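You operate a simulated robot arm through the tools that you are given. There is no shell and no other tool. Be economical: measure what you need, move in short steps, check, and stop when the job is done.

You are at the controls of a simulated two-armed robot. One attempt, no reset.

JOB
Close both sweet jars and stand them at the workbench's wall edge.
Fine: each lid on the jar of its colour, screwed home while the jar is held. Set down upright: sweet jar.
Where things are to end (x, y in the base frame): sweet jar within 0.06 m of [0.79, 0.44]; sweet jar within 0.06 m of [0.79, 0.31].

The check looks at the end state, three seconds after you hand in, the way a careful person would. Anything else that was tipped, shoved, dropped, spilled or broken makes it a failure. Lids that push on must go on centred and level and be pressed home; caps that screw on are set level and turned clockwise until they are tight.

ROBOT AND FRAMES
Two 6-joint arms with two-finger parallel grippers on one trunk, on a base that drives. Base frame: it is fixed to the floor where the robot stands at the start and does not move with it; the origin is under the middle of the robot, x ahead of it, y to its left, z up; the surface under the hand at the start is at about z = 0.8. Readings come in m, degrees, newtons and seconds.
The left shoulder is at the start at [0.06, 0.187, 1.097], the right one opposite. With the tool pointing down near the work surface each hand reaches from about 0.26 to 0.62 m from the robot's upright axis, wherever it stands, measured 20 degrees to its own side. Places, roughly: wall edge of the workbench [0.8, 0.1, 0.8]. Payload 1.57 kg a hand.
The tool frame of a hand sits at the grasp point between the pads (the TCP): z along the fingers, y along the line on which they close. The tips reach 0.03 m beyond it. The gripper opens to 0.11 m. The fingers are 0.024 m wide and 0.012 m thick; the gripper's body (0.048 by 0.112 m) begins 0.078 m behind the TCP.
Orientation is told as [roll, pitch, yaw] about the base's x, y, z axes, in that order, counted from this pose: with the fingers straight down and closing along the base's y, the tool's x points along the base's -x, its y along +y and its z along -z.

CONTROLS
- The arms move only by the tool play_rows. It takes "left_rows", "right_rows" or both (then of equal length, played together; a hand with none holds still); each is one flat list of numbers, 7 for each row, row after row: the shift along the base's x, y, z in cm, then the turn, a rotation vector about the base's x, y, z in degrees, then the closure, from 0 (fully open) to 1 (shut). In form: [x, y, z, wx, wy, wz, hand, x, y, z, wx, wy, wz, hand, ...]. A call has 1 to 8 rows; each row shifts and turns the commanded pose from where the row before left it. Rows are played at 5 a second. More than 0.05 m and 8.6 degrees between two rows, or a gripper value outside its range, and nothing of the call is played. Where a pose cannot be reached the arm comes as near as it can. A force on the tool above 40 N (or 10 N above the force at the start of the call, whichever is more), or a blocked arm, ends the call early, and 0.2 s more pass. The fingers move at their own pace (about 0.153 m/s each) and stop on an object; they squeeze with about 39 N. The grip force told is the motor's: it shows also when the fingers shut on nothing. Time passes only in rows, and 0.2 s behind the last, so rows that do not move let the fingers close. It gives the time, the measured TCP pose, the force on the tool (base axes), the opening and the grip force at its end, in the units of the frame above (readings bear some noise), with the torque about the TCP (base axes, N m) and any sound that the robot's microphone picked up.
- Cameras (640 x 400 px; columns grow to the right, rows downward): "scene" is now at [0.0151, 0.0065, 1.6337]; the picture's right is [0.11, -0.99, 0.00], its down [-0.79, -0.09, -0.61] and it looks along [0.61, 0.07, -0.79] (base axes); focal length 272 px, centre (320, 200). "left" rides on the left gripper at [0.07, -0.016, -0.141] in its tool frame; the picture's right is [0.23, 0.97, 0.00], its down [-0.86, 0.20, -0.48] and it looks along [-0.47, 0.11, 0.88] (tool axes); focal length 222 px, centre (320, 200). "right" rides on the right gripper at [0.07, 0.016, -0.141] in its tool frame; the picture's right is [-0.23, 0.97, 0.00], its down [-0.86, -0.20, -0.48] and it looks along [-0.47, -0.11, 0.88] (tool axes); focal length 222 px, centre (320, 200). There is no depth. A picture from a camera that has moved, and an enlarged one, comes with that camera's place and axes in the base frame and with its lens.
- grab_frame(camera): a new picture of that camera. It takes no simulated time.
- raise_lower(by): slides the trunk up (or, below 0, down) by that many m; the arms and the scene camera ride with it, the base frame stays. It gives what a move gives, with no picture.
- base_move(legs): drives the robot by 1 to 6 legs, each [ahead, left, turn to the left] in m, m and degrees, along the robot's own axes; the way and the turn of a leg run together, so that a leg with both is an arc; at most 1.5 m and 180 degrees a leg. The arms and the cameras ride along, it lands a little off, and it stops where it bumps. It gives what a move gives.
- turn_head(pan, tilt): turns the head with the scene camera to pan (to the left, within 86 degrees either way) and tilt (down, from -29 to 69), counted from straight ahead of the robot. It gives what a move gives.
- close_up(camera, box): a new picture of the part [left, top, right, bottom] of that camera's present view, enlarged. It takes no simulated time.
- job_done(): hands the job in; it is judged then, once.

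Work in short steps. Places have to be worked out from the pictures, the camera data and where the tool is seen: move nearer, look again, correct. Check each grasp and each placing, and mend what went wrong. You have 120 turns and 100 pictures in all, those below and enlarged ones among them. Open the grippers and draw the arms clear of the work before you hand the job in, unless the task says otherwise; then end with one line.

The tools are called as name(argument=value, ...) on one line, values as JSON. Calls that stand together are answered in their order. play_rows: Moves the arms, as the interface text tells. Its arguments: {"type":"object","properties":{"left_rows":{"type":"array","items":{"type":"number"}},"right_rows":{"type":"array","items":{"type":"number"}}},"required":[]} The other tools are called the same way: raise_lower (by) slides the trunk up or down; base_move (legs) drives the base; turn_head (pan, tilt) turns the head that bears the scene camera; grab_frame (camera) takes a picture; close_up (camera, box) takes an enlarged picture of a part of a camera's view; job_done () hands the job in.

At the start:

```text
time: 0.0
left_tcp_pos: [0.4297, 0.3349, 1.1069]
left_orientation: [0.0, 0.0, -0.1]
left_ft_force: [0.1, -0.1, -1.1]
left_torque: [0.01, 0.01, -0.04]
left_gripper_width: 0.1099
left_finger_force: 0.0
right_tcp_pos: [0.4643, -0.0668, 1.06]
right_orientation: [0.0, 0.0, 0.0]
right_ft_force: [0.8, -0.3, 0.6]
right_torque: [-0.05, 0.02, 0.02]
right_gripper_width: 0.1098
right_finger_force: 0.1
trunk travel left (down, up): [-0.725, 0.265]
robot x, y, heading: [0.001, 0.003, -0.0]
head pan, tilt: [6.5, 52.2]
```

scene: 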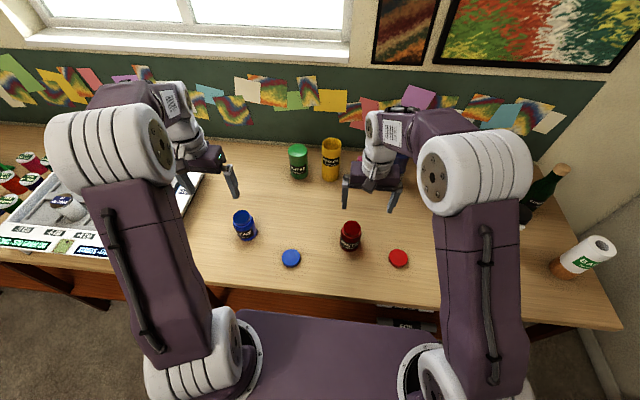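
right: 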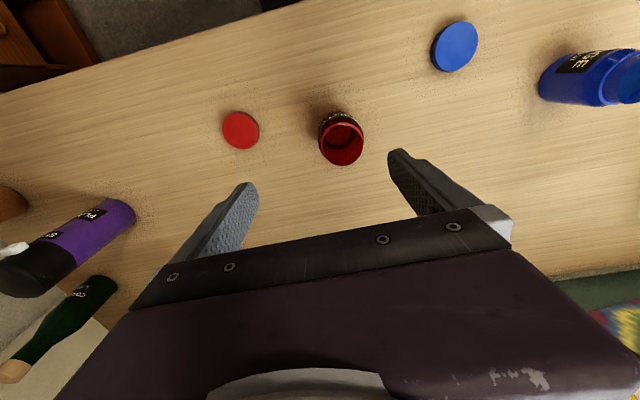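
left: 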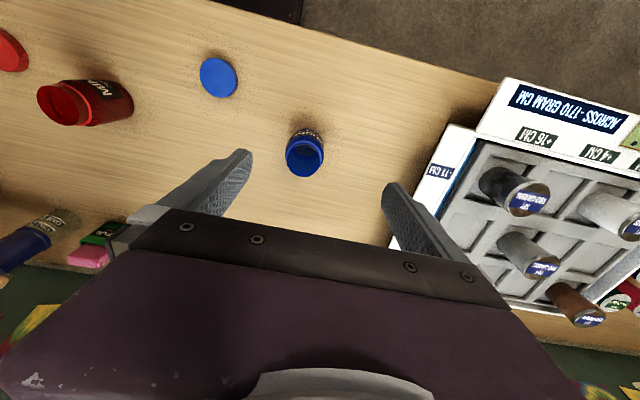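

The scene shows both jars and lids in the near middle of the bench; I'll enlarge them to measure sizes and locations.

close_up(camera="scene", box=[220, 190, 420, 315])

close_up(camera="scene", box=[140, 90, 380, 240])

```text
3.20 times, centred on (320, 252) of scene
camera zoom: at [0.0151, 0.0065, 1.6337], right [0.11, -0.99, 0.0], down [-0.79, -0.09, -0.61], along [0.61, 0.07, -0.79], focal length 871 px, centre (320, 32)
```

zoom: 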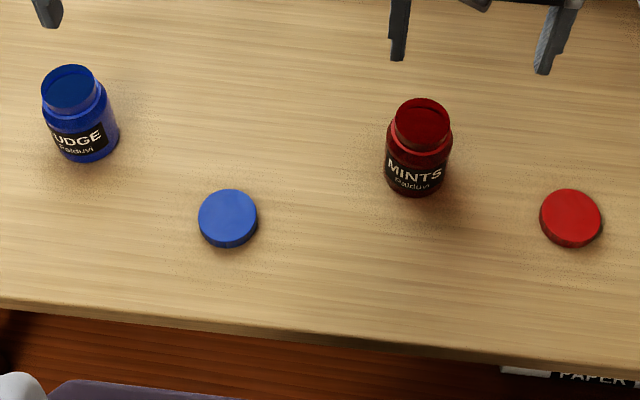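

```text
2.67 times, centred on (260, 165) of scene
camera zoom: at [0.0151, 0.0065, 1.6337], right [0.11, -0.99, 0.0], down [-0.79, -0.09, -0.61], along [0.61, 0.07, -0.79], focal length 726 px, centre (480, 293)
```

zoom: 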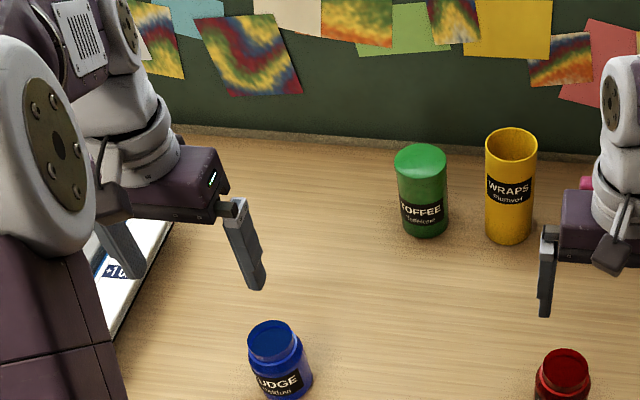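

Estimates: red jar ≈(0.483,-0.044), blue jar ≈(0.483,0.318), both ~0.095 high, ~0.065 wide; blue lid (0.398,0.145), red lid (0.436,-0.201), ~0.06 across. Plan: left hand grips the jar tilted from the side, right hand puts lid on and screws. First, right hand goes over the red lid while the left tilts.

play_rows(left_rows=[0, 0, -1, 0, -7.5, 0, 0, 0, 0, -1, 0, -7.5, 0, 0, 0, 0, -1, 0, -7.5, 0, 0, 0, 0, -1, 0, -7.5, 0, 0, 0, 0, -1, 0, -7.5, 0, 0, 0, 0, -1, 0, -7.5, 0, 0, 0, 0, -1, 0, -7.5, 0, 0, 0, 0, -1, 0, -7.5, 0, 0], right_rows=[-0.36, -1.68, -1, 0, 0, 0, 0, -0.36, -1.68, -1, 0, 0, 0, 0, -0.36, -1.68, -1, 0, 0, 0, 0, -0.36, -1.68, -1, 0, 0, 0, 0, -0.36, -1.68, -1, 0, 0, 0, 0, -0.36, -1.68, -1, 0, 0, 0, 0, -0.36, -1.68, -1, 0, 0, 0, 0, -0.36, -1.68, -1, 0, 0, 0, 0])

grab_frame(camera="right")

grab_frame(camera="scene")

```text
time: 1.8
left_tcp_pos: [0.439, 0.3418, 1.0473]
left_orientation: [-1.6, -56.6, 0.5]
left_ft_force: [-0.6, 0.4, 0.3]
left_torque: [-0.02, 0.01, -0.02]
left_gripper_width: 0.1099
left_finger_force: 0.1
left hand out of reach, approached as far as the arm can: row 5, 8
right_tcp_pos: [0.4354, -0.2009, 0.9805]
right_orientation: [0.0, 0.0, 0.0]
right_ft_force: [0.3, 0.1, -0.3]
right_torque: [-0.01, -0.01, -0.03]
right_gripper_width: 0.11
right_finger_force: 0.0
trunk travel left (down, up): [-0.725, 0.265]
robot x, y, heading: [0.0002, 0.0015, -0.1]
head pan, tilt: [6.5, 52.2]
```

```text
94 pictures are left
camera right: at [0.3653, -0.1838, 1.1223], right [0.23, 0.97, 0.0], down [0.86, -0.2, 0.48], along [0.47, -0.11, -0.88], focal length 222 px, centre (320, 200)
```

right: 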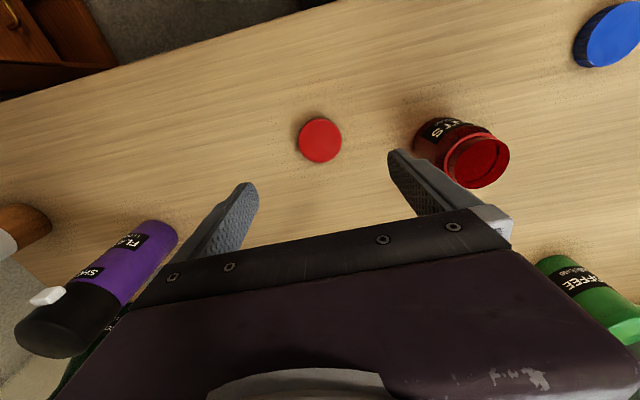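

```text
93 pictures are left
camera scene: at [0.0156, 0.0069, 1.6337], right [0.11, -0.99, 0.0], down [-0.79, -0.09, -0.61], along [0.61, 0.07, -0.79], focal length 272 px, centre (320, 200)
```

scene: 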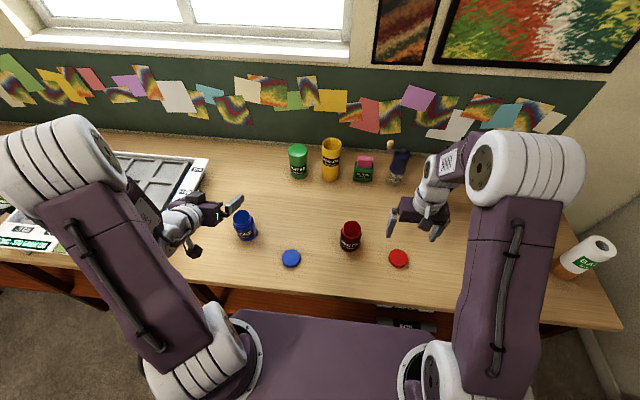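

The red lid is confirmed at about (0.436,-0.2005). The left arm almost reached its tilt; I'll yaw it and carry it to the pre-grasp in front of the red jar.

play_rows(left_rows=[-0.46, -4.09, -1.0, 0, 0, -3.75, 0, -0.46, -4.09, -1.0, 0, 0, -3.75, 0, -0.46, -4.09, -1.0, 0, 0, -3.75, 0, -0.46, -4.09, -1.0, 0, 0, -3.75, 0, -0.46, -4.09, -1.0, 0, 0, -3.75, 0, -0.46, -4.09, -1.5, 0, 0, -3.75, 0, -0.46, -4.09, -2, 0, 0, -3.75, 0, -0.46, -4.09, -2, 0, 0, -3.75, 0])

grab_frame(camera="left")

grab_frame(camera="scene")

```text
time: 3.6
left_tcp_pos: [0.4649, 0.0575, 1.0636]
left_orientation: [-2.1, -56.6, -29.5]
left_ft_force: [0.7, 0.0, 0.0]
left_torque: [0.01, -0.04, 0.0]
left_gripper_width: 0.1098
left_finger_force: 0.0
left hand out of reach, approached as far as the arm can: row 1, 2, 3, 4, 5, 6, 7, 8
right_tcp_pos: [0.4345, -0.2013, 0.9799]
right_orientation: [0.0, 0.0, 0.0]
right_ft_force: [-0.9, -0.3, 0.2]
right_torque: [0.03, 0.04, 0.01]
right_gripper_width: 0.1098
right_finger_force: 0.0
trunk travel left (down, up): [-0.725, 0.265]
robot x, y, heading: [-0.0023, -0.0027, -0.0]
head pan, tilt: [6.5, 52.2]
```

```text
92 pictures are left
camera left: at [0.3231, 0.1246, 1.0833], right [0.39, 0.89, -0.21], down [0.18, 0.15, 0.97], along [0.9, -0.42, -0.1], focal length 222 px, centre (320, 200)
```

left: 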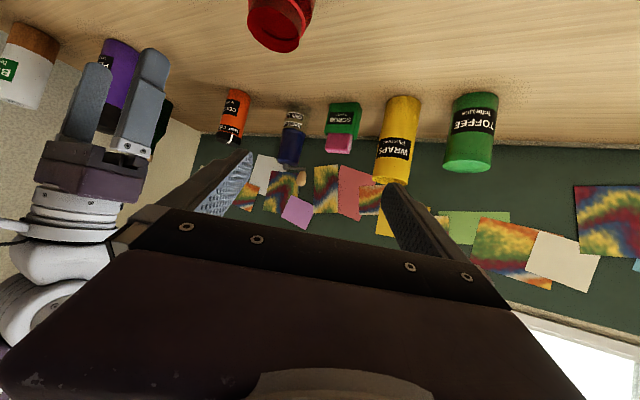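

```text
91 pictures are left
camera scene: at [0.0159, 0.0052, 1.6337], right [0.11, -0.99, 0.0], down [-0.79, -0.09, -0.61], along [0.61, 0.07, -0.79], focal length 272 px, centre (320, 200)
```

scene: 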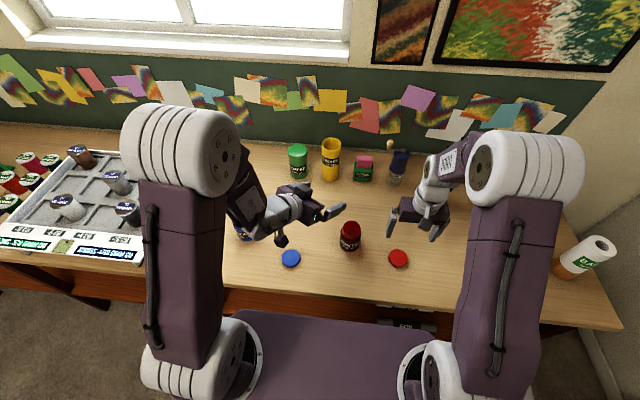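

The tilted left hand can't get low enough with the shoulders this high. I'll lift both hands and then lower the trunk so the forearm lies flatter.

play_rows(left_rows=[0, 2.5, 2.5, 0, 0, 0, 0, 0, 2.5, 2.5, 0, 0, 0, 0, 0, 2.5, 2.5, 0, 0, 0, 0, 0, 2.5, 2.5, 0, 0, 0, 0], right_rows=[0, 0, 4.5, 0, 0, 0, 0, 0, 0, 4.5, 0, 0, 0, 0, 0, 0, 4.5, 0, 0, 0, 0, 0, 0, 4.5, 0, 0, 0, 0])

```text
time: 4.6
left_tcp_pos: [0.4611, 0.1594, 1.1632]
left_orientation: [-1.2, -56.9, -30.0]
left_ft_force: [0.1, 0.7, 0.8]
left_torque: [0.03, -0.05, -0.02]
left_gripper_width: 0.1099
left_finger_force: 0.1
right_tcp_pos: [0.434, -0.2012, 1.1623]
right_orientation: [0.0, 0.0, 0.1]
right_ft_force: [-0.4, 0.2, -0.1]
right_torque: [-0.02, 0.0, -0.01]
right_gripper_width: 0.1099
right_finger_force: 0.1
trunk travel left (down, up): [-0.725, 0.265]
robot x, y, heading: [-0.0005, -0.0008, -0.3]
head pan, tilt: [6.5, 52.2]
```

Both hands are clear; lower the trunk 0.2 m.

raise_lower(by=-0.2)

grab_frame(camera="scene")

```text
time: 6.8
left_tcp_pos: [0.4637, 0.1567, 0.9617]
left_orientation: [-1.2, -56.8, -30.0]
left_ft_force: [0.9, -0.1, 0.6]
left_torque: [-0.02, 0.0, -0.02]
left_gripper_width: 0.11
left_finger_force: 0.0
right_tcp_pos: [0.4368, -0.2043, 0.9615]
right_orientation: [0.0, -0.1, 0.0]
right_ft_force: [-0.3, 0.3, 0.4]
right_torque: [0.03, 0.02, 0.02]
right_gripper_width: 0.1101
right_finger_force: 0.0
trunk travel left (down, up): [-0.525, 0.465]
robot x, y, heading: [0.0017, -0.0006, 0.2]
head pan, tilt: [6.5, 52.2]
```

```text
90 pictures are left
camera scene: at [0.015, 0.0064, 1.4338], right [0.11, -0.99, 0.0], down [-0.79, -0.09, -0.61], along [0.61, 0.07, -0.79], focal length 272 px, centre (320, 200)
```

scene: 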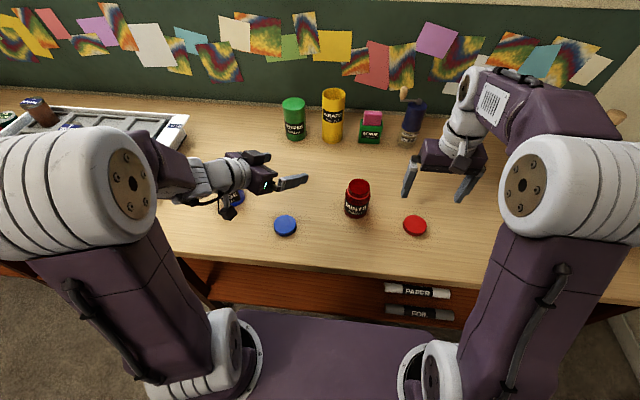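

Now the left hand goes to the pre-grasp in front of the red jar.

play_rows(left_rows=[-3.5, -1, 0, 0, 0, 0, 0, -3.5, -2.9, -1, 0, 0, 0, 0, 0, -4, -2, 0, 0, 0, 0, 0, -4, -2, 0, 0, 0, 0, 0, -3, -1, 0, 0, 0, 0])

grab_frame(camera="left")

grab_frame(camera="scene")

```text
time: 8.0
left_tcp_pos: [0.4395, 0.013, 0.9249]
left_orientation: [-1.0, -56.7, -30.2]
left_ft_force: [0.1, -0.4, 0.0]
left_torque: [0.04, 0.01, 0.01]
left_gripper_width: 0.11
left_finger_force: 0.1
left hand out of reach, approached as far as the arm can: row 2, 3, 4
right_tcp_pos: [0.4374, -0.2024, 0.9617]
right_orientation: [0.0, 0.1, 0.0]
right_ft_force: [-0.4, 0.0, -0.3]
right_torque: [0.01, 0.0, 0.03]
right_gripper_width: 0.1099
right_finger_force: 0.1
trunk travel left (down, up): [-0.525, 0.465]
robot x, y, heading: [-0.0041, 0.0019, 0.0]
head pan, tilt: [6.5, 52.2]
```

```text
89 pictures are left
camera left: at [0.2977, 0.0788, 0.9437], right [0.39, 0.9, -0.2], down [0.17, 0.14, 0.98], along [0.9, -0.42, -0.09], focal length 222 px, centre (320, 200)
```

left: 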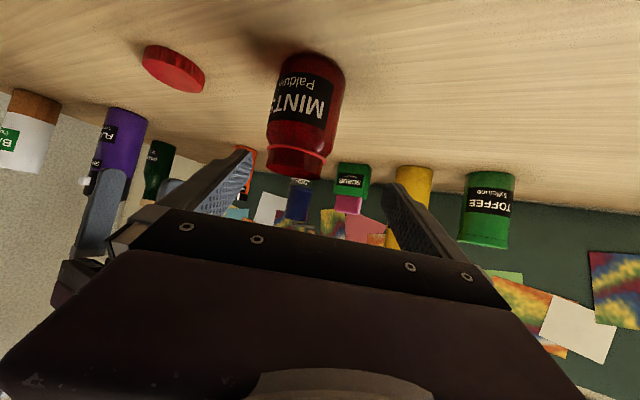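

```text
88 pictures are left
camera scene: at [0.0154, 0.0057, 1.4337], right [0.11, -0.99, 0.0], down [-0.79, -0.09, -0.61], along [0.61, 0.07, -0.79], focal length 272 px, centre (320, 200)
```

scene: 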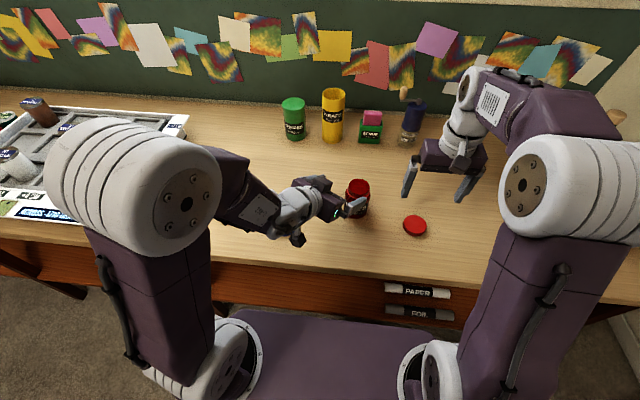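

The jar sits right in front of the fingers; the hand can't back off more but can straddle it from above. I'll raise slightly, shift over the jar's axis, and look.

play_rows(left_rows=[0, 0, 2, 0, 0, 0, 0, 1.5, -1.8, 0, 0, 0, 0, 0, 1.5, -1.8, 0, 0, 0, 0, 0, 1.45, -1.9, 0, 0, 0, 0, 0])

grab_frame(camera="left")

close_up(camera="scene", box=[270, 140, 430, 240])

```text
time: 9.0
left_tcp_pos: [0.4835, -0.035, 0.9449]
left_orientation: [-1.6, -56.7, -30.0]
left_ft_force: [0.0, 0.4, -0.4]
left_torque: [0.01, -0.05, -0.01]
left_gripper_width: 0.11
left_finger_force: 0.1
left hand out of reach, approached as far as the arm can: row 4
right_tcp_pos: [0.4359, -0.2039, 0.9607]
right_orientation: [0.0, -0.1, 0.0]
right_ft_force: [-0.1, -0.1, 0.4]
right_torque: [-0.04, -0.03, 0.02]
right_gripper_width: 0.1101
right_finger_force: 0.2
trunk travel left (down, up): [-0.525, 0.465]
robot x, y, heading: [-0.0015, -0.004, 0.1]
head pan, tilt: [6.5, 52.2]
```

```text
87 pictures are left
camera left: at [0.3429, 0.0317, 0.9646], right [0.4, 0.89, -0.2], down [0.17, 0.15, 0.97], along [0.9, -0.42, -0.09], focal length 222 px, centre (320, 200)
```

left: 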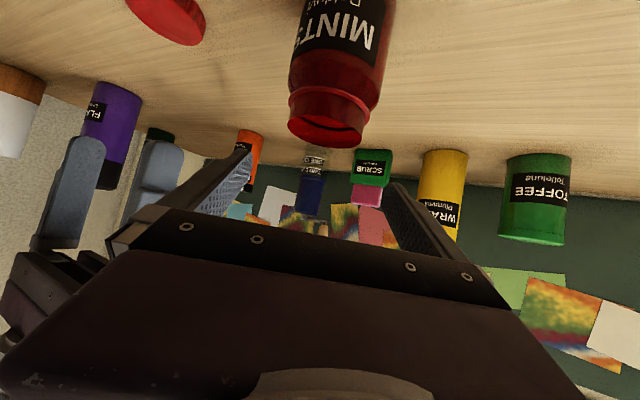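

```text
4.00 times, centred on (350, 190) of scene
camera zoom: at [0.0159, 0.006, 1.4337], right [0.11, -0.99, 0.0], down [-0.79, -0.09, -0.61], along [0.61, 0.07, -0.79], focal length 1089 px, centre (200, 240)
```

zoom: 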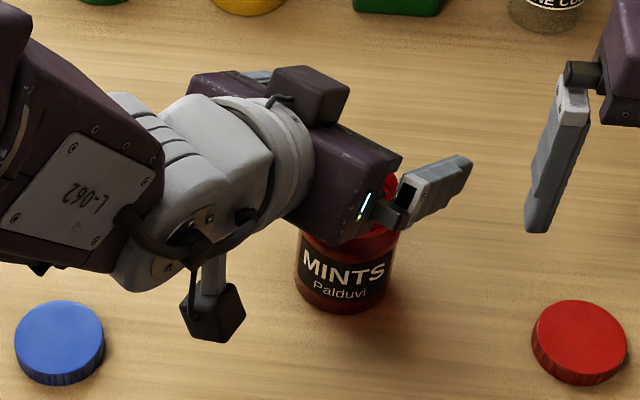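

Jar is centred between the fingers to within about 6 mm. Descend to grasp height with the fingers either side.

play_rows(left_rows=[0, -0.2, -2.5, 0, 0, 0, 0, 0, -0.2, -2.5, 0, 0, 0, 0, 0, -0.2, -2.5, 0, 0, 0, 0, 0, -0.1, -2.4, 0, 0, 0, 0, 0, 0, 0, 0, 0, 0, 0])

grab_frame(camera="left")

close_up(camera="scene", box=[270, 140, 430, 240])

```text
time: 10.2
left_tcp_pos: [0.5006, -0.0177, 0.8556]
left_orientation: [-2.9, -56.4, -28.5]
left_ft_force: [-0.2, 0.4, -0.4]
left_torque: [0.0, 0.03, 0.01]
left_gripper_width: 0.1101
left_finger_force: 0.0
left hand out of reach, approached as far as the arm can: row 1, 2, 3, 4
right_tcp_pos: [0.4361, -0.2031, 0.9616]
right_orientation: [0.0, 0.0, 0.0]
right_ft_force: [-0.4, 1.4, 0.3]
right_torque: [0.02, -0.04, 0.03]
right_gripper_width: 0.1099
right_finger_force: 0.0
trunk travel left (down, up): [-0.525, 0.465]
robot x, y, heading: [-0.0005, 0.0047, 0.1]
head pan, tilt: [6.5, 52.2]
```

```text
85 pictures are left
camera left: at [0.3595, 0.05, 0.876], right [0.39, 0.89, -0.22], down [0.18, 0.16, 0.97], along [0.9, -0.42, -0.1], focal length 222 px, centre (320, 200)
```

left: 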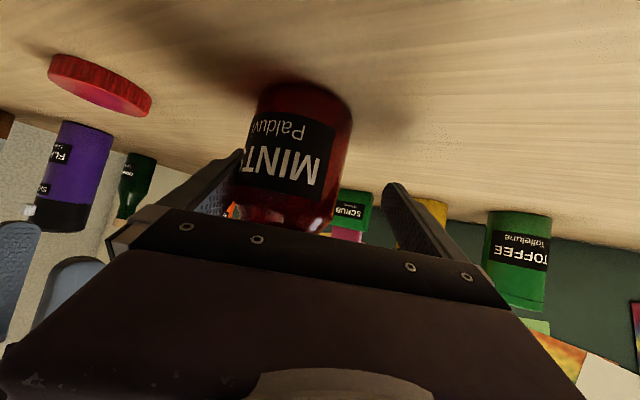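

```text
4.00 times, centred on (350, 190) of scene
camera zoom: at [0.0147, 0.0065, 1.4337], right [0.11, -0.99, 0.0], down [-0.79, -0.09, -0.61], along [0.61, 0.07, -0.79], focal length 1089 px, centre (200, 240)
```

zoom: 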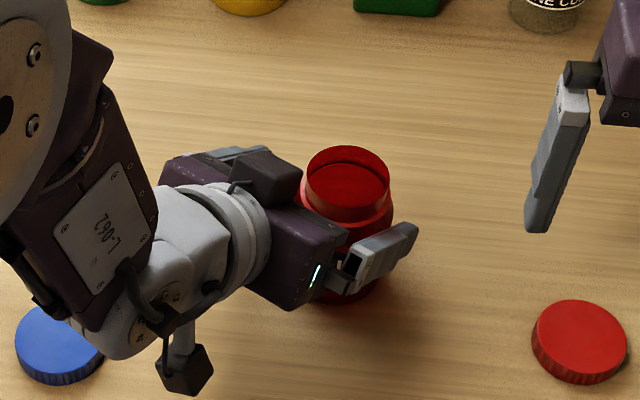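

The left arm is folded to its limit here, so the hand stays off-centre. I'll lift clear and drive back 0.1 m to give both arms more room.

play_rows(left_rows=[0, 0, 3, 0, 0, 0, 0, 0, 0, 3, 0, 0, 0, 0, 0, 0, 3, 0, 0, 0, 0, 0, 0, 2, 0, 0, 0, 0])

base_move(legs=[[-0.1, 0, 0]])

grab_frame(camera="scene")

```text
time: 11.2
left_tcp_pos: [0.5028, -0.0185, 0.9659]
left_orientation: [-1.1, -56.8, -30.0]
left_ft_force: [-0.3, 0.2, 0.7]
left_torque: [0.03, 0.01, -0.03]
left_gripper_width: 0.1099
left_finger_force: 0.1
right_tcp_pos: [0.4366, -0.2027, 0.9603]
right_orientation: [0.0, 0.0, 0.0]
right_ft_force: [-0.7, 0.1, 0.3]
right_torque: [-0.01, -0.02, -0.01]
right_gripper_width: 0.11
right_finger_force: 0.0
trunk travel left (down, up): [-0.525, 0.465]
robot x, y, heading: [0.0011, -0.0008, 0.1]
head pan, tilt: [6.5, 52.2]
```

```text
time: 12.3
left_tcp_pos: [0.3991, -0.0188, 0.9649]
left_orientation: [-1.1, -56.8, -30.0]
left_ft_force: [-0.6, -0.5, -0.8]
left_torque: [0.0, 0.02, 0.03]
left_gripper_width: 0.1101
left_finger_force: 0.0
right_tcp_pos: [0.3344, -0.2037, 0.962]
right_orientation: [0.0, -0.1, 0.0]
right_ft_force: [0.0, 0.1, 0.3]
right_torque: [0.02, -0.03, -0.01]
right_gripper_width: 0.1103
right_finger_force: 0.0
trunk travel left (down, up): [-0.525, 0.465]
robot x, y, heading: [-0.103, 0.002, 0.2]
head pan, tilt: [6.5, 52.2]
```

```text
83 pictures are left
camera scene: at [-0.0871, 0.0063, 1.4337], right [0.11, -0.99, 0.0], down [-0.79, -0.09, -0.61], along [0.61, 0.07, -0.79], focal length 272 px, centre (320, 200)
```

scene: 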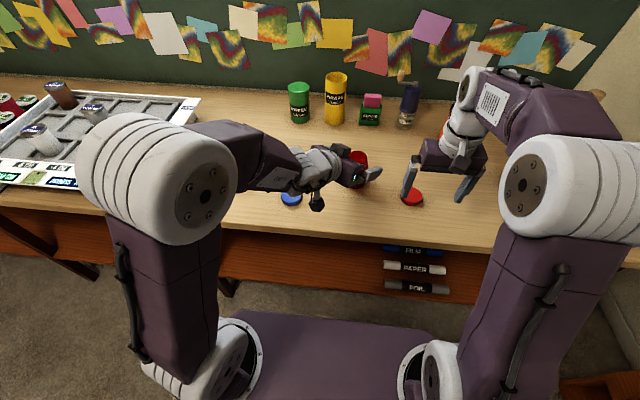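

Room gained. Move the left hand to the pre-grasp about 0.1 m back along its approach line.

play_rows(left_rows=[0.3, 0.8, -1.7, 0, 0, 0, 0, 0.3, 0.7, -1.7, 0, 0, 0, 0, 0.4, 0.5, -1.7, 0, 0, 0, 0, 0.4, 0.3, -1.6, 0, 0, 0, 0])

grab_frame(camera="left")

close_up(camera="scene", box=[270, 120, 430, 220])

```text
time: 13.3
left_tcp_pos: [0.414, 0.004, 0.8972]
left_orientation: [-1.1, -56.9, -30.1]
left_ft_force: [-0.3, 0.2, 0.8]
left_torque: [0.0, 0.0, 0.02]
left_gripper_width: 0.1102
left_finger_force: 0.2
right_tcp_pos: [0.3357, -0.2026, 0.9606]
right_orientation: [0.1, -0.1, 0.0]
right_ft_force: [1.1, 0.7, -0.5]
right_torque: [0.01, -0.02, -0.02]
right_gripper_width: 0.1101
right_finger_force: 0.0
trunk travel left (down, up): [-0.525, 0.465]
robot x, y, heading: [-0.1019, 0.0059, -0.1]
head pan, tilt: [6.5, 52.2]
```

```text
82 pictures are left
camera left: at [0.2733, 0.0697, 0.9168], right [0.39, 0.9, -0.2], down [0.17, 0.15, 0.98], along [0.9, -0.42, -0.09], focal length 222 px, centre (320, 200)
```

left: 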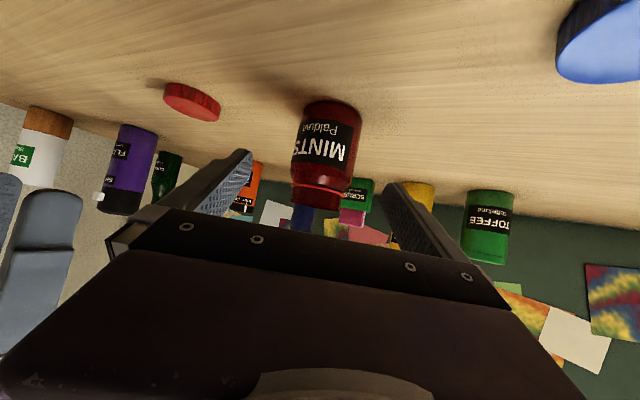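

```text
4.00 times, centred on (350, 170) of scene
camera zoom: at [-0.086, 0.0064, 1.4337], right [0.11, -0.99, 0.0], down [-0.79, -0.09, -0.61], along [0.61, 0.07, -0.79], focal length 1089 px, centre (200, 320)
```

zoom: 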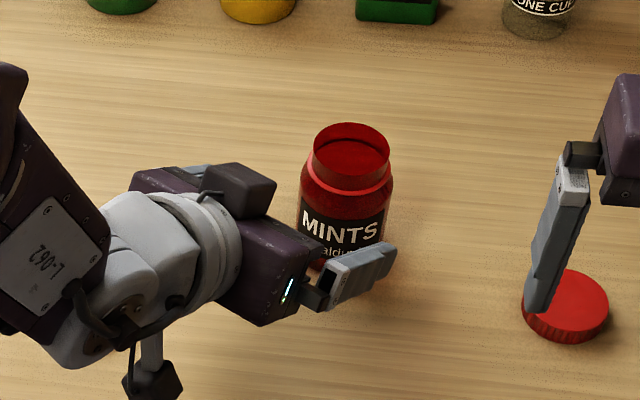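

The jar is centred laterally; advance 0.1 m along the tool axis.

play_rows(left_rows=[1.45, -0.84, -1.1, 0, 0, 0, 0, 1.45, -0.84, -1.1, 0, 0, 0, 0, 1.45, -0.84, -1.1, 0, 0, 0, 0, 1.45, -0.84, -1.1, 0, 0, 0, 0, 1.45, -0.84, -1.1, 0, 0, 0, 0])

grab_frame(camera="left")

close_up(camera="scene", box=[270, 120, 430, 220])

```text
time: 14.5
left_tcp_pos: [0.4871, -0.0396, 0.8437]
left_orientation: [-1.1, -56.8, -30.0]
left_ft_force: [0.1, -1.2, 0.3]
left_torque: [-0.01, 0.03, 0.0]
left_gripper_width: 0.1102
left_finger_force: 0.0
right_tcp_pos: [0.3352, -0.203, 0.961]
right_orientation: [0.0, -0.1, -0.1]
right_ft_force: [0.2, -0.1, 0.0]
right_torque: [0.0, 0.02, 0.02]
right_gripper_width: 0.1101
right_finger_force: 0.1
trunk travel left (down, up): [-0.525, 0.465]
robot x, y, heading: [-0.1006, 0.0014, 0.0]
head pan, tilt: [6.5, 52.2]
```

```text
80 pictures are left
camera left: at [0.3458, 0.0273, 0.8618], right [0.39, 0.9, -0.2], down [0.17, 0.15, 0.98], along [0.9, -0.42, -0.09], focal length 222 px, centre (320, 200)
```

left: 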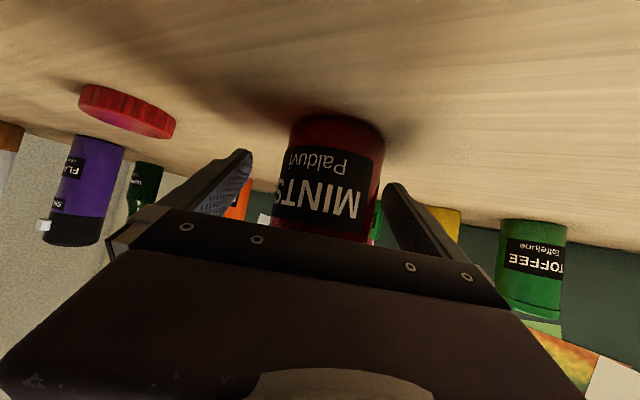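

```text
4.00 times, centred on (350, 170) of scene
camera zoom: at [-0.0857, 0.0062, 1.4337], right [0.11, -0.99, 0.0], down [-0.79, -0.09, -0.61], along [0.61, 0.07, -0.79], focal length 1089 px, centre (200, 320)
```

zoom: 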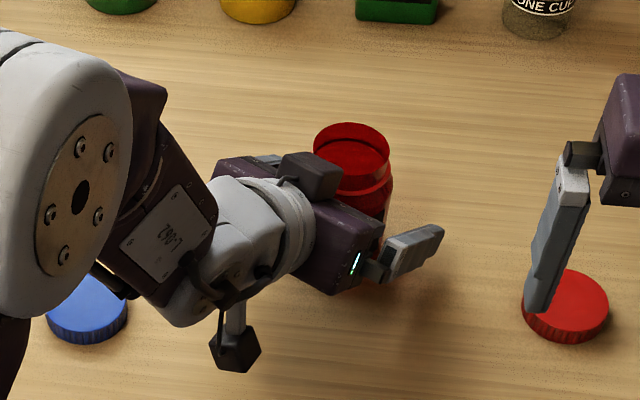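

The jar is between the pads and near the TCP. Close the left gripper, waiting a few rows.

play_rows(left_rows=[0, 0, 0, 0, 0, 0, 0.3, 0, 0, 0, 0, 0, 0, 0.5, 0, 0, 0, 0, 0, 0, 1, 0, 0, 0, 0, 0, 0, 1])

close_up(camera="scene", box=[270, 120, 430, 220])

```text
time: 15.5
left_tcp_pos: [0.4862, -0.0398, 0.8433]
left_orientation: [-1.2, -57.0, -30.0]
left_ft_force: [1.2, 0.0, 0.3]
left_torque: [0.03, -0.04, -0.04]
left_gripper_width: 0.0626
left_finger_force: 39.1
right_tcp_pos: [0.3345, -0.2033, 0.9612]
right_orientation: [0.0, 0.0, 0.1]
right_ft_force: [0.1, -0.1, -0.5]
right_torque: [-0.02, 0.0, -0.01]
right_gripper_width: 0.1099
right_finger_force: 0.0
trunk travel left (down, up): [-0.525, 0.465]
robot x, y, heading: [-0.0984, 0.0008, 0.1]
head pan, tilt: [6.5, 52.2]
```

```text
4.00 times, centred on (350, 170) of scene
camera zoom: at [-0.0862, 0.0063, 1.4337], right [0.11, -0.99, 0.0], down [-0.79, -0.09, -0.61], along [0.61, 0.07, -0.79], focal length 1089 px, centre (200, 320)
```

zoom: 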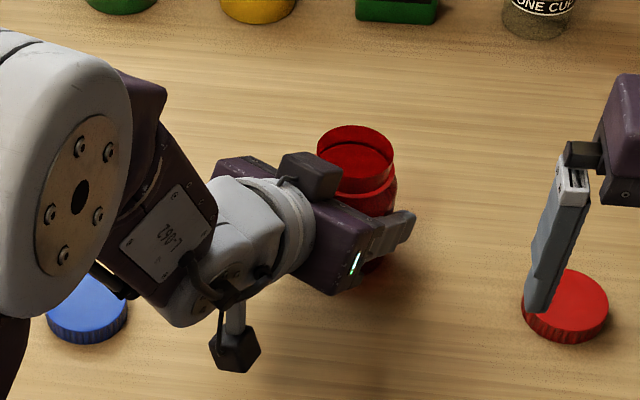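

The jar is held (0.0626 m). Now the right hand goes back over the red lid while pre-turning counter-clockwise, to have plenty of clockwise travel for screwing.

play_rows(right_rows=[1.3, 0, 0, 0, 0, 8.5, 0, 1.3, 0, 0, 0, 0, 8.5, 0, 1.3, 0, 0, 0, 0, 8.5, 0, 1.3, 0, 0, 0, 0, 8.5, 0, 1.25, 0.1, 0, 0, 0, 8.5, 0, 1.25, 0.1, 0, 0, 0, 8.5, 0, 1.25, 0.1, 0, 0, 0, 8.5, 0, 1.25, 0, 0, 0, 0, 8.5, 0])

play_rows(right_rows=[0, 0, 0, 0, 0, 8.5, 0, 0, 0, 0, 0, 0, 8.5, 0, 0, 0, 0, 0, 0, 8.5, 0, 0, 0, 0, 0, 0, 8.5, 0, 0, 0, 0, 0, 0, 8.5, 0, 0, 0, 0, 0, 0, 8.5, 0, 0, 0, 0, 0, 0, 8.5, 0, 0, 0, 0, 0, 0, 8.5, 0])

grab_frame(camera="right")

grab_frame(camera="scene")

```text
time: 17.3
left_tcp_pos: [0.487, -0.0393, 0.8428]
left_orientation: [-1.3, -56.9, -29.9]
left_ft_force: [0.9, 0.2, 0.1]
left_torque: [0.05, -0.02, 0.01]
left_gripper_width: 0.0627
left_finger_force: 38.7
right_tcp_pos: [0.4349, -0.2008, 0.9617]
right_orientation: [0.1, 0.0, 68.1]
right_ft_force: [0.2, 0.2, 0.2]
right_torque: [-0.02, 0.0, -0.03]
right_gripper_width: 0.1099
right_finger_force: 0.1
trunk travel left (down, up): [-0.525, 0.465]
robot x, y, heading: [-0.0989, -0.0044, -0.1]
head pan, tilt: [6.5, 52.2]
```

```text
time: 19.1
left_tcp_pos: [0.4866, -0.0389, 0.8431]
left_orientation: [-1.1, -56.8, -30.0]
left_ft_force: [0.3, 0.1, -0.2]
left_torque: [0.04, -0.07, -0.04]
left_gripper_width: 0.0625
left_finger_force: 39.2
right_tcp_pos: [0.4374, -0.2012, 0.9608]
right_orientation: [0.1, 0.0, 136.1]
right_ft_force: [-0.3, 0.7, -0.4]
right_torque: [0.02, 0.0, 0.03]
right_gripper_width: 0.1101
right_finger_force: 0.0
trunk travel left (down, up): [-0.525, 0.465]
robot x, y, heading: [-0.1005, -0.0016, -0.0]
head pan, tilt: [6.5, 52.2]
```

```text
77 pictures are left
camera right: at [0.4756, -0.2594, 1.103], right [-0.84, -0.54, 0.0], down [-0.48, 0.74, 0.48], along [-0.26, 0.4, -0.88], focal length 222 px, centre (320, 200)
```

right: 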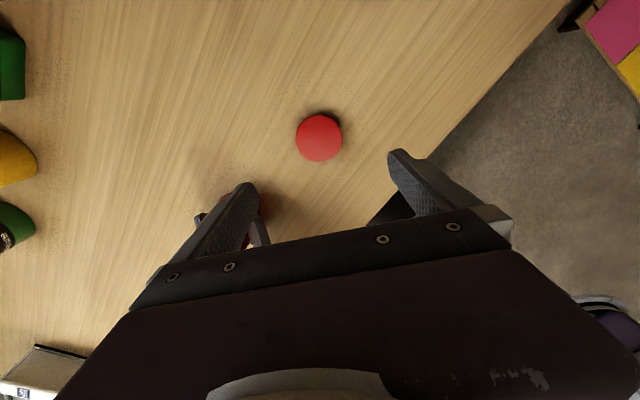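

```text
76 pictures are left
camera scene: at [-0.0862, 0.0063, 1.4337], right [0.11, -0.99, 0.0], down [-0.79, -0.09, -0.61], along [0.61, 0.07, -0.79], focal length 272 px, centre (320, 200)
```

scene: 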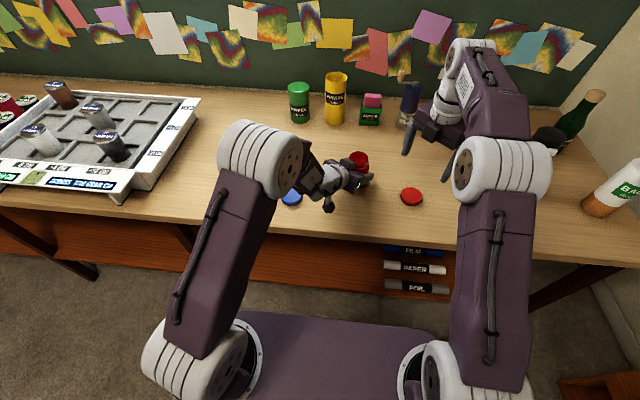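

Wrist turned to 136° with room left. The lid is nearly under the TCP; descend halfway and re-check.

play_rows(right_rows=[0, 0, -2.5, 0, 0, 0, 0, 0, 0, -2.5, 0, 0, 0, 0, 0, 0, -2.5, 0, 0, 0, 0])

grab_frame(camera="right")

close_up(camera="scene", box=[330, 130, 490, 230])

```text
time: 19.9
left_tcp_pos: [0.486, -0.0387, 0.8433]
left_orientation: [-1.2, -56.7, -30.0]
left_ft_force: [-0.4, -0.1, 0.5]
left_torque: [0.07, -0.03, -0.04]
left_gripper_width: 0.0626
left_finger_force: 38.3
right_tcp_pos: [0.4379, -0.1971, 0.8856]
right_orientation: [0.0, 0.1, 136.0]
right_ft_force: [-1.1, 0.0, -0.1]
right_torque: [0.02, 0.01, -0.02]
right_gripper_width: 0.1101
right_finger_force: 0.1
trunk travel left (down, up): [-0.525, 0.465]
robot x, y, heading: [-0.1018, -0.001, -0.1]
head pan, tilt: [6.5, 52.2]
```

```text
75 pictures are left
camera right: at [0.4766, -0.2569, 1.028], right [-0.84, -0.54, 0.0], down [-0.48, 0.74, 0.48], along [-0.26, 0.4, -0.88], focal length 222 px, centre (320, 200)
```

right: 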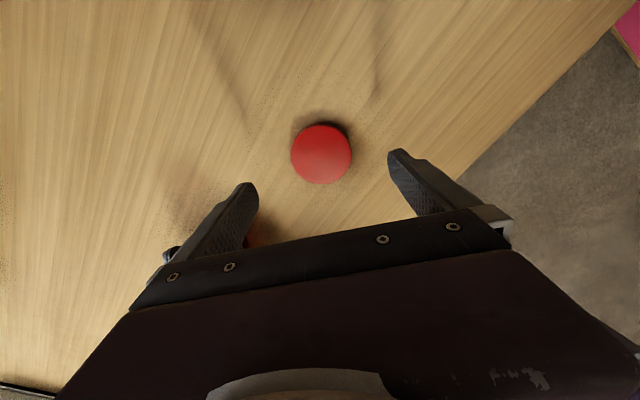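

```text
4.00 times, centred on (410, 180) of scene
camera zoom: at [-0.0864, 0.0064, 1.4337], right [0.11, -0.99, 0.0], down [-0.79, -0.09, -0.61], along [0.61, 0.07, -0.79], focal length 1089 px, centre (-40, 280)
```

zoom: 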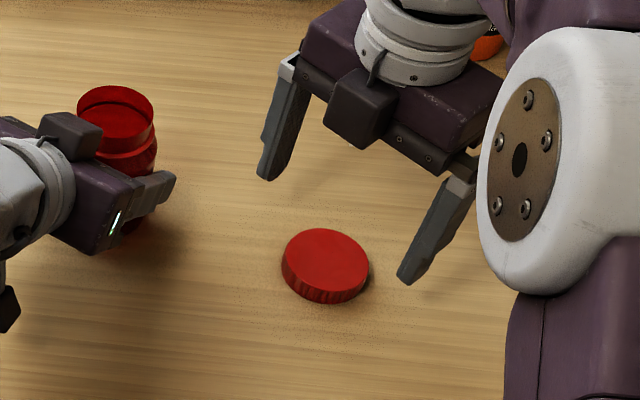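

The lid appears within ~4 mm of the TCP. Descend to grasp height and check again before closing.

play_rows(right_rows=[0, 0, -2, 0, 0, 0, 0, 0, 0, -2, 0, 0, 0, 0, 0.1, -0.1, -0.9, 0, 0, 0, 0, 0, 0, 0, 0, 0, 0, 0.3])

grab_frame(camera="right")

close_up(camera="scene", box=[350, 160, 470, 235])

```text
time: 20.9
left_tcp_pos: [0.4855, -0.0391, 0.8422]
left_orientation: [-1.2, -56.8, -30.0]
left_ft_force: [-0.1, 0.4, 0.6]
left_torque: [0.05, -0.02, -0.03]
left_gripper_width: 0.0625
left_finger_force: 38.9
right_tcp_pos: [0.4384, -0.1982, 0.838]
right_orientation: [-0.1, 0.0, 135.9]
right_ft_force: [0.5, 0.1, 0.2]
right_torque: [-0.03, -0.02, -0.03]
right_gripper_width: 0.0768
right_finger_force: 0.1
trunk travel left (down, up): [-0.525, 0.465]
robot x, y, heading: [-0.1052, 0.001, -0.2]
head pan, tilt: [6.5, 52.2]
```

```text
73 pictures are left
camera right: at [0.4761, -0.2592, 0.9795], right [-0.84, -0.54, 0.0], down [-0.48, 0.74, 0.48], along [-0.26, 0.4, -0.88], focal length 222 px, centre (320, 200)
```

right: 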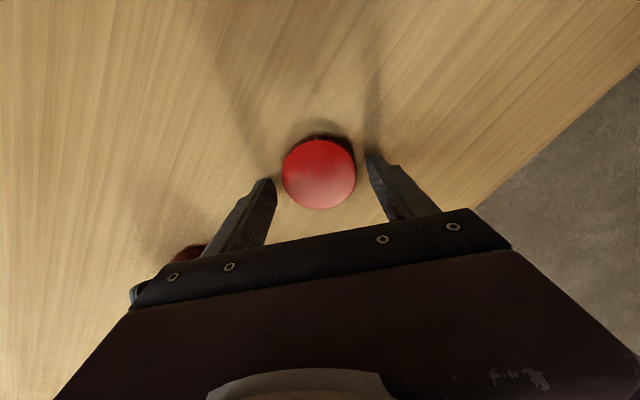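

```text
5.33 times, centred on (410, 198) of scene
camera zoom: at [-0.0865, 0.0064, 1.4337], right [0.11, -0.99, 0.0], down [-0.79, -0.09, -0.61], along [0.61, 0.07, -0.79], focal length 1452 px, centre (-160, 213)
```

zoom: 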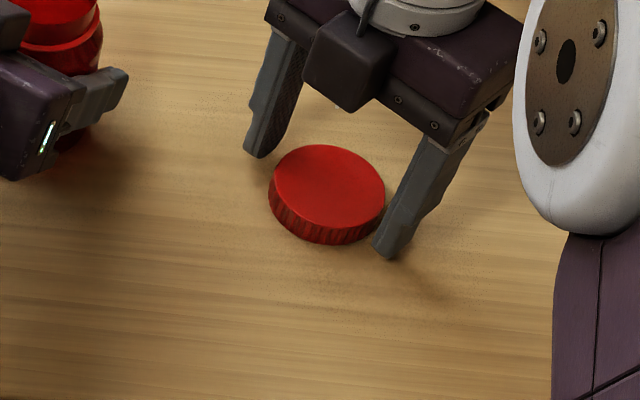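

Lid appears ~3–4 mm off toward (+x,-y) relative to the pads' centre. Nudge and close.

play_rows(right_rows=[0.15, -0.35, 0, 0, 0, 0, 0.3, 0, 0, 0, 0, 0, 0, 0.6, 0, 0, 0, 0, 0, 0, 1, 0, 0, 0, 0, 0, 0, 1])

grab_frame(camera="right")

close_up(camera="scene", box=[350, 160, 470, 235])

```text
time: 21.9
left_tcp_pos: [0.4872, -0.0387, 0.8423]
left_orientation: [-1.1, -56.8, -30.1]
left_ft_force: [0.8, 0.7, 0.0]
left_torque: [0.04, -0.06, -0.02]
left_gripper_width: 0.0623
left_finger_force: 39.1
right_tcp_pos: [0.4402, -0.2039, 0.8387]
right_orientation: [0.0, 0.0, 136.0]
right_ft_force: [-0.5, -0.6, 2.9]
right_torque: [-0.06, 0.07, -0.05]
right_gripper_width: 0.0617
right_finger_force: 39.3
trunk travel left (down, up): [-0.525, 0.465]
robot x, y, heading: [-0.1015, -0.0001, -0.2]
head pan, tilt: [6.5, 52.2]
```

```text
71 pictures are left
camera right: at [0.478, -0.263, 0.9798], right [-0.84, -0.54, 0.0], down [-0.48, 0.74, 0.48], along [-0.26, 0.4, -0.88], focal length 222 px, centre (320, 200)
```

right: 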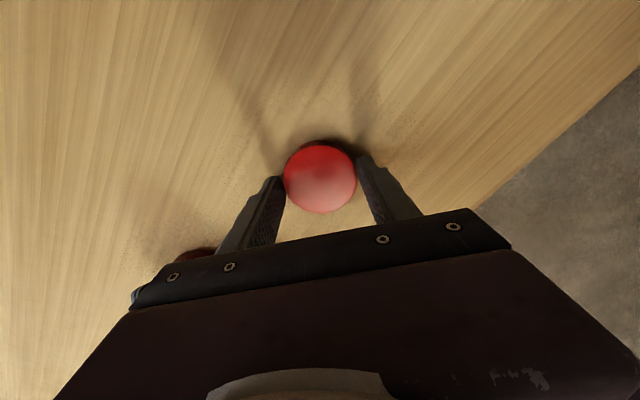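

```text
5.33 times, centred on (410, 198) of scene
camera zoom: at [-0.0865, 0.0065, 1.4337], right [0.11, -0.99, 0.0], down [-0.79, -0.09, -0.61], along [0.61, 0.07, -0.79], focal length 1452 px, centre (-160, 213)
```

zoom: 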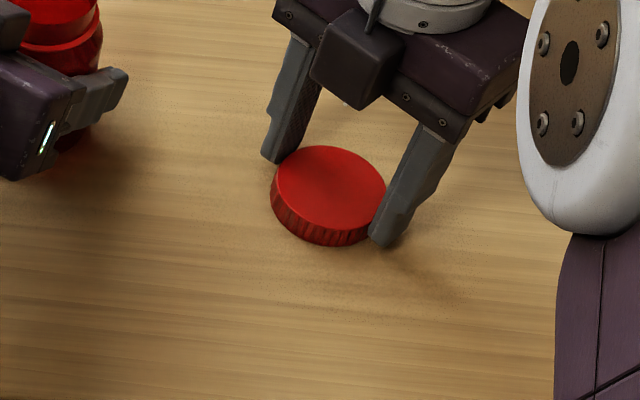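

Lid is gripped (0.0617 m). Lift and carry it over the red jar.

play_rows(right_rows=[0, 0, 4.3, 0, 0, 0, 1, 0, 0, 4.3, 0, 0, 0, 1, 0, 0, 4.3, 0, 0, 0, 1, 1.2, 4.05, 0, 0, 0, 0, 1, 1.2, 4.05, 0, 0, 0, 0, 1, 1.2, 4.05, 0, 0, 0, 0, 1, 1.2, 4.05, 0, 0, 0, 0, 1, 0, 0, 0, 0, 0, 0, 1])

grab_frame(camera="right")

close_up(camera="scene", box=[290, 120, 410, 195])

```text
time: 23.7
left_tcp_pos: [0.4862, -0.0369, 0.8432]
left_orientation: [-1.3, -56.7, -29.5]
left_ft_force: [-6.4, 28.5, 1.1]
left_torque: [-1.87, -0.77, -1.07]
left_gripper_width: 0.0625
left_finger_force: 38.7
right_tcp_pos: [0.4441, -0.0524, 0.9487]
right_orientation: [0.1, 0.3, 135.8]
right_ft_force: [5.7, -25.8, 4.2]
right_torque: [-0.52, -0.13, -0.01]
right_gripper_width: 0.0618
right_finger_force: 39.2
right hand out of reach, approached as far as the arm can: row 5, 6, 7
trunk travel left (down, up): [-0.525, 0.465]
robot x, y, heading: [-0.0999, -0.0006, -0.0]
head pan, tilt: [6.5, 52.2]
```

```text
69 pictures are left
camera right: at [0.4821, -0.111, 1.0924], right [-0.84, -0.54, 0.0], down [-0.47, 0.74, 0.47], along [-0.26, 0.4, -0.88], focal length 222 px, centre (320, 200)
```

right: 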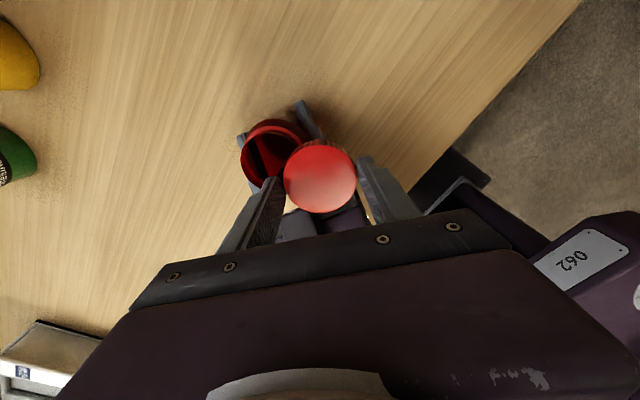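

```text
5.33 times, centred on (350, 158) of scene
camera zoom: at [-0.0874, 0.007, 1.4338], right [0.11, -0.99, 0.0], down [-0.78, -0.09, -0.61], along [0.61, 0.07, -0.79], focal length 1452 px, centre (160, 427)
```

zoom: 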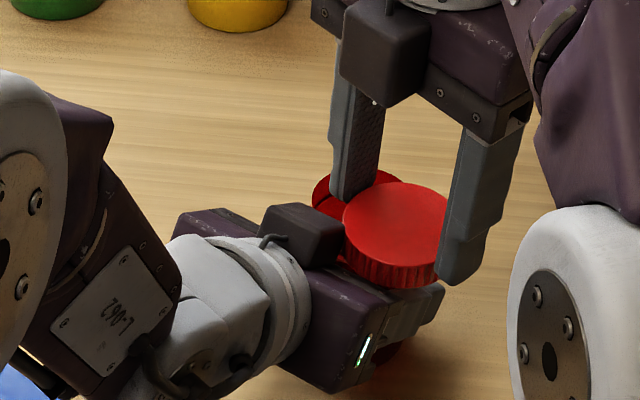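

The right hand got clipped by reach and pressed against the left hand (≈28 N). Back it off the way it came.

play_rows(right_rows=[0, -3, 1, 0, 0, 0, 1, 0, -3, 1, 0, 0, 0, 1, 0, -3, 0, 0, 0, 0, 1])

close_up(camera="scene", box=[270, 110, 430, 210])

grab_frame(camera="right")

```text
time: 24.5
left_tcp_pos: [0.4868, -0.0385, 0.8431]
left_orientation: [-1.1, -56.7, -30.1]
left_ft_force: [-0.1, -1.1, 0.0]
left_torque: [0.01, -0.01, -0.02]
left_gripper_width: 0.0623
left_finger_force: 38.9
right_tcp_pos: [0.4461, -0.1424, 0.9691]
right_orientation: [-0.1, 0.1, 136.0]
right_ft_force: [-0.3, 0.5, 0.3]
right_torque: [0.03, 0.02, 0.01]
right_gripper_width: 0.0618
right_finger_force: 38.5
trunk travel left (down, up): [-0.525, 0.465]
robot x, y, heading: [-0.1018, 0.0003, -0.1]
head pan, tilt: [6.5, 52.2]
```

```text
4.00 times, centred on (350, 160) of scene
camera zoom: at [-0.0864, 0.0053, 1.4337], right [0.11, -0.99, 0.0], down [-0.79, -0.09, -0.61], along [0.61, 0.07, -0.79], focal length 1089 px, centre (200, 360)
```

zoom: 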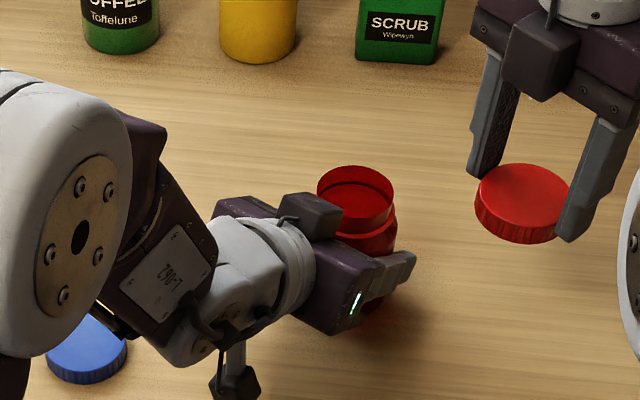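

```text
66 pictures are left
camera right: at [0.484, -0.2025, 1.1119], right [-0.84, -0.54, 0.0], down [-0.48, 0.74, 0.48], along [-0.26, 0.4, -0.88], focal length 222 px, centre (320, 200)
```

right: 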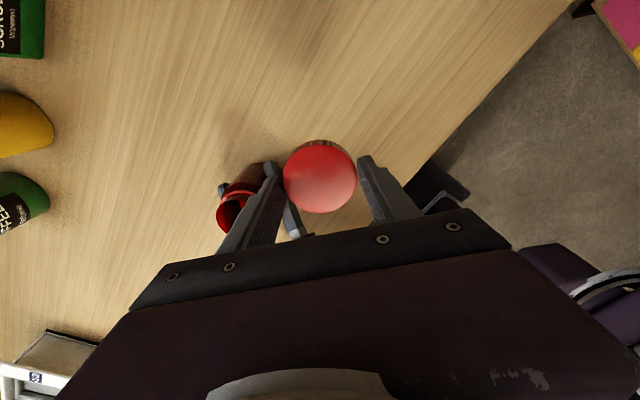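

The right arm is at its maximum reach over there, and the left hand's top module is close to the rim. I'll regrip the jar slightly flatter and 6 mm further back, then bring the jar to the right arm's comfortable zone.

play_rows(left_rows=[0, 0, 0, 0, 0, 0, 0.25, 0, 0, 0, 0, 0, 0, 0.25, -0.25, 0.15, 0, -1.5, -2.6, 0, 0.25, -0.25, 0.15, 0, -1.5, -2.6, 0, 0.25, 0, 0, 0, 0, 0, 0, 0.5, 0, 0, 0, 0, 0, 0, 1, 0, 0, 0, 0, 0, 0, 1], right_rows=[0, -3, 0, 0, 0, 0, 1, 0, -3, 0, 0, 0, 0, 1, -0.5, -3, 0, 0, 0, 0, 1, -1, -3, 0, 0, 0, 0, 1, -1, -2, 0, 0, 0, 0, 1, -1, 0, 0, 0, 0, 0, 1, 0, 0, 0, 0, 0, 0, 1])

close_up(camera="scene", box=[270, 110, 430, 210])

```text
time: 26.1
left_tcp_pos: [0.4818, -0.0361, 0.8434]
left_orientation: [-1.1, -62.8, -30.0]
left_ft_force: [-0.9, 0.3, -1.3]
left_torque: [0.1, 0.02, 0.01]
left_gripper_width: 0.0627
left_finger_force: 39.0
right_tcp_pos: [0.4095, -0.2827, 0.9708]
right_orientation: [-0.1, 0.0, 136.0]
right_ft_force: [-0.2, -0.5, 0.0]
right_torque: [0.0, 0.01, 0.02]
right_gripper_width: 0.0617
right_finger_force: 39.7
trunk travel left (down, up): [-0.525, 0.465]
robot x, y, heading: [-0.1019, 0.0001, 0.1]
head pan, tilt: [6.5, 52.2]
```

```text
4.00 times, centred on (350, 160) of scene
camera zoom: at [-0.0864, 0.0064, 1.4337], right [0.11, -0.99, 0.0], down [-0.79, -0.09, -0.61], along [0.61, 0.07, -0.79], focal length 1089 px, centre (200, 360)
```

zoom: 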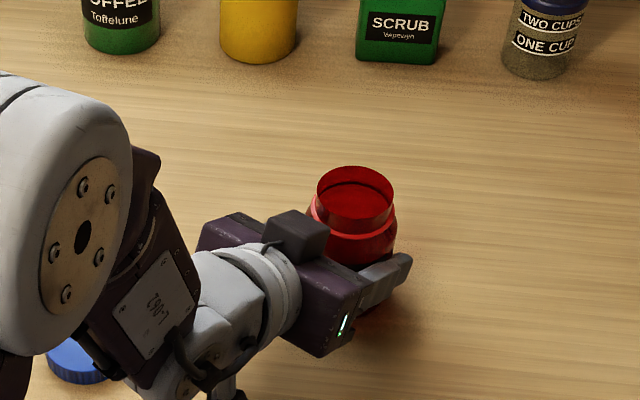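

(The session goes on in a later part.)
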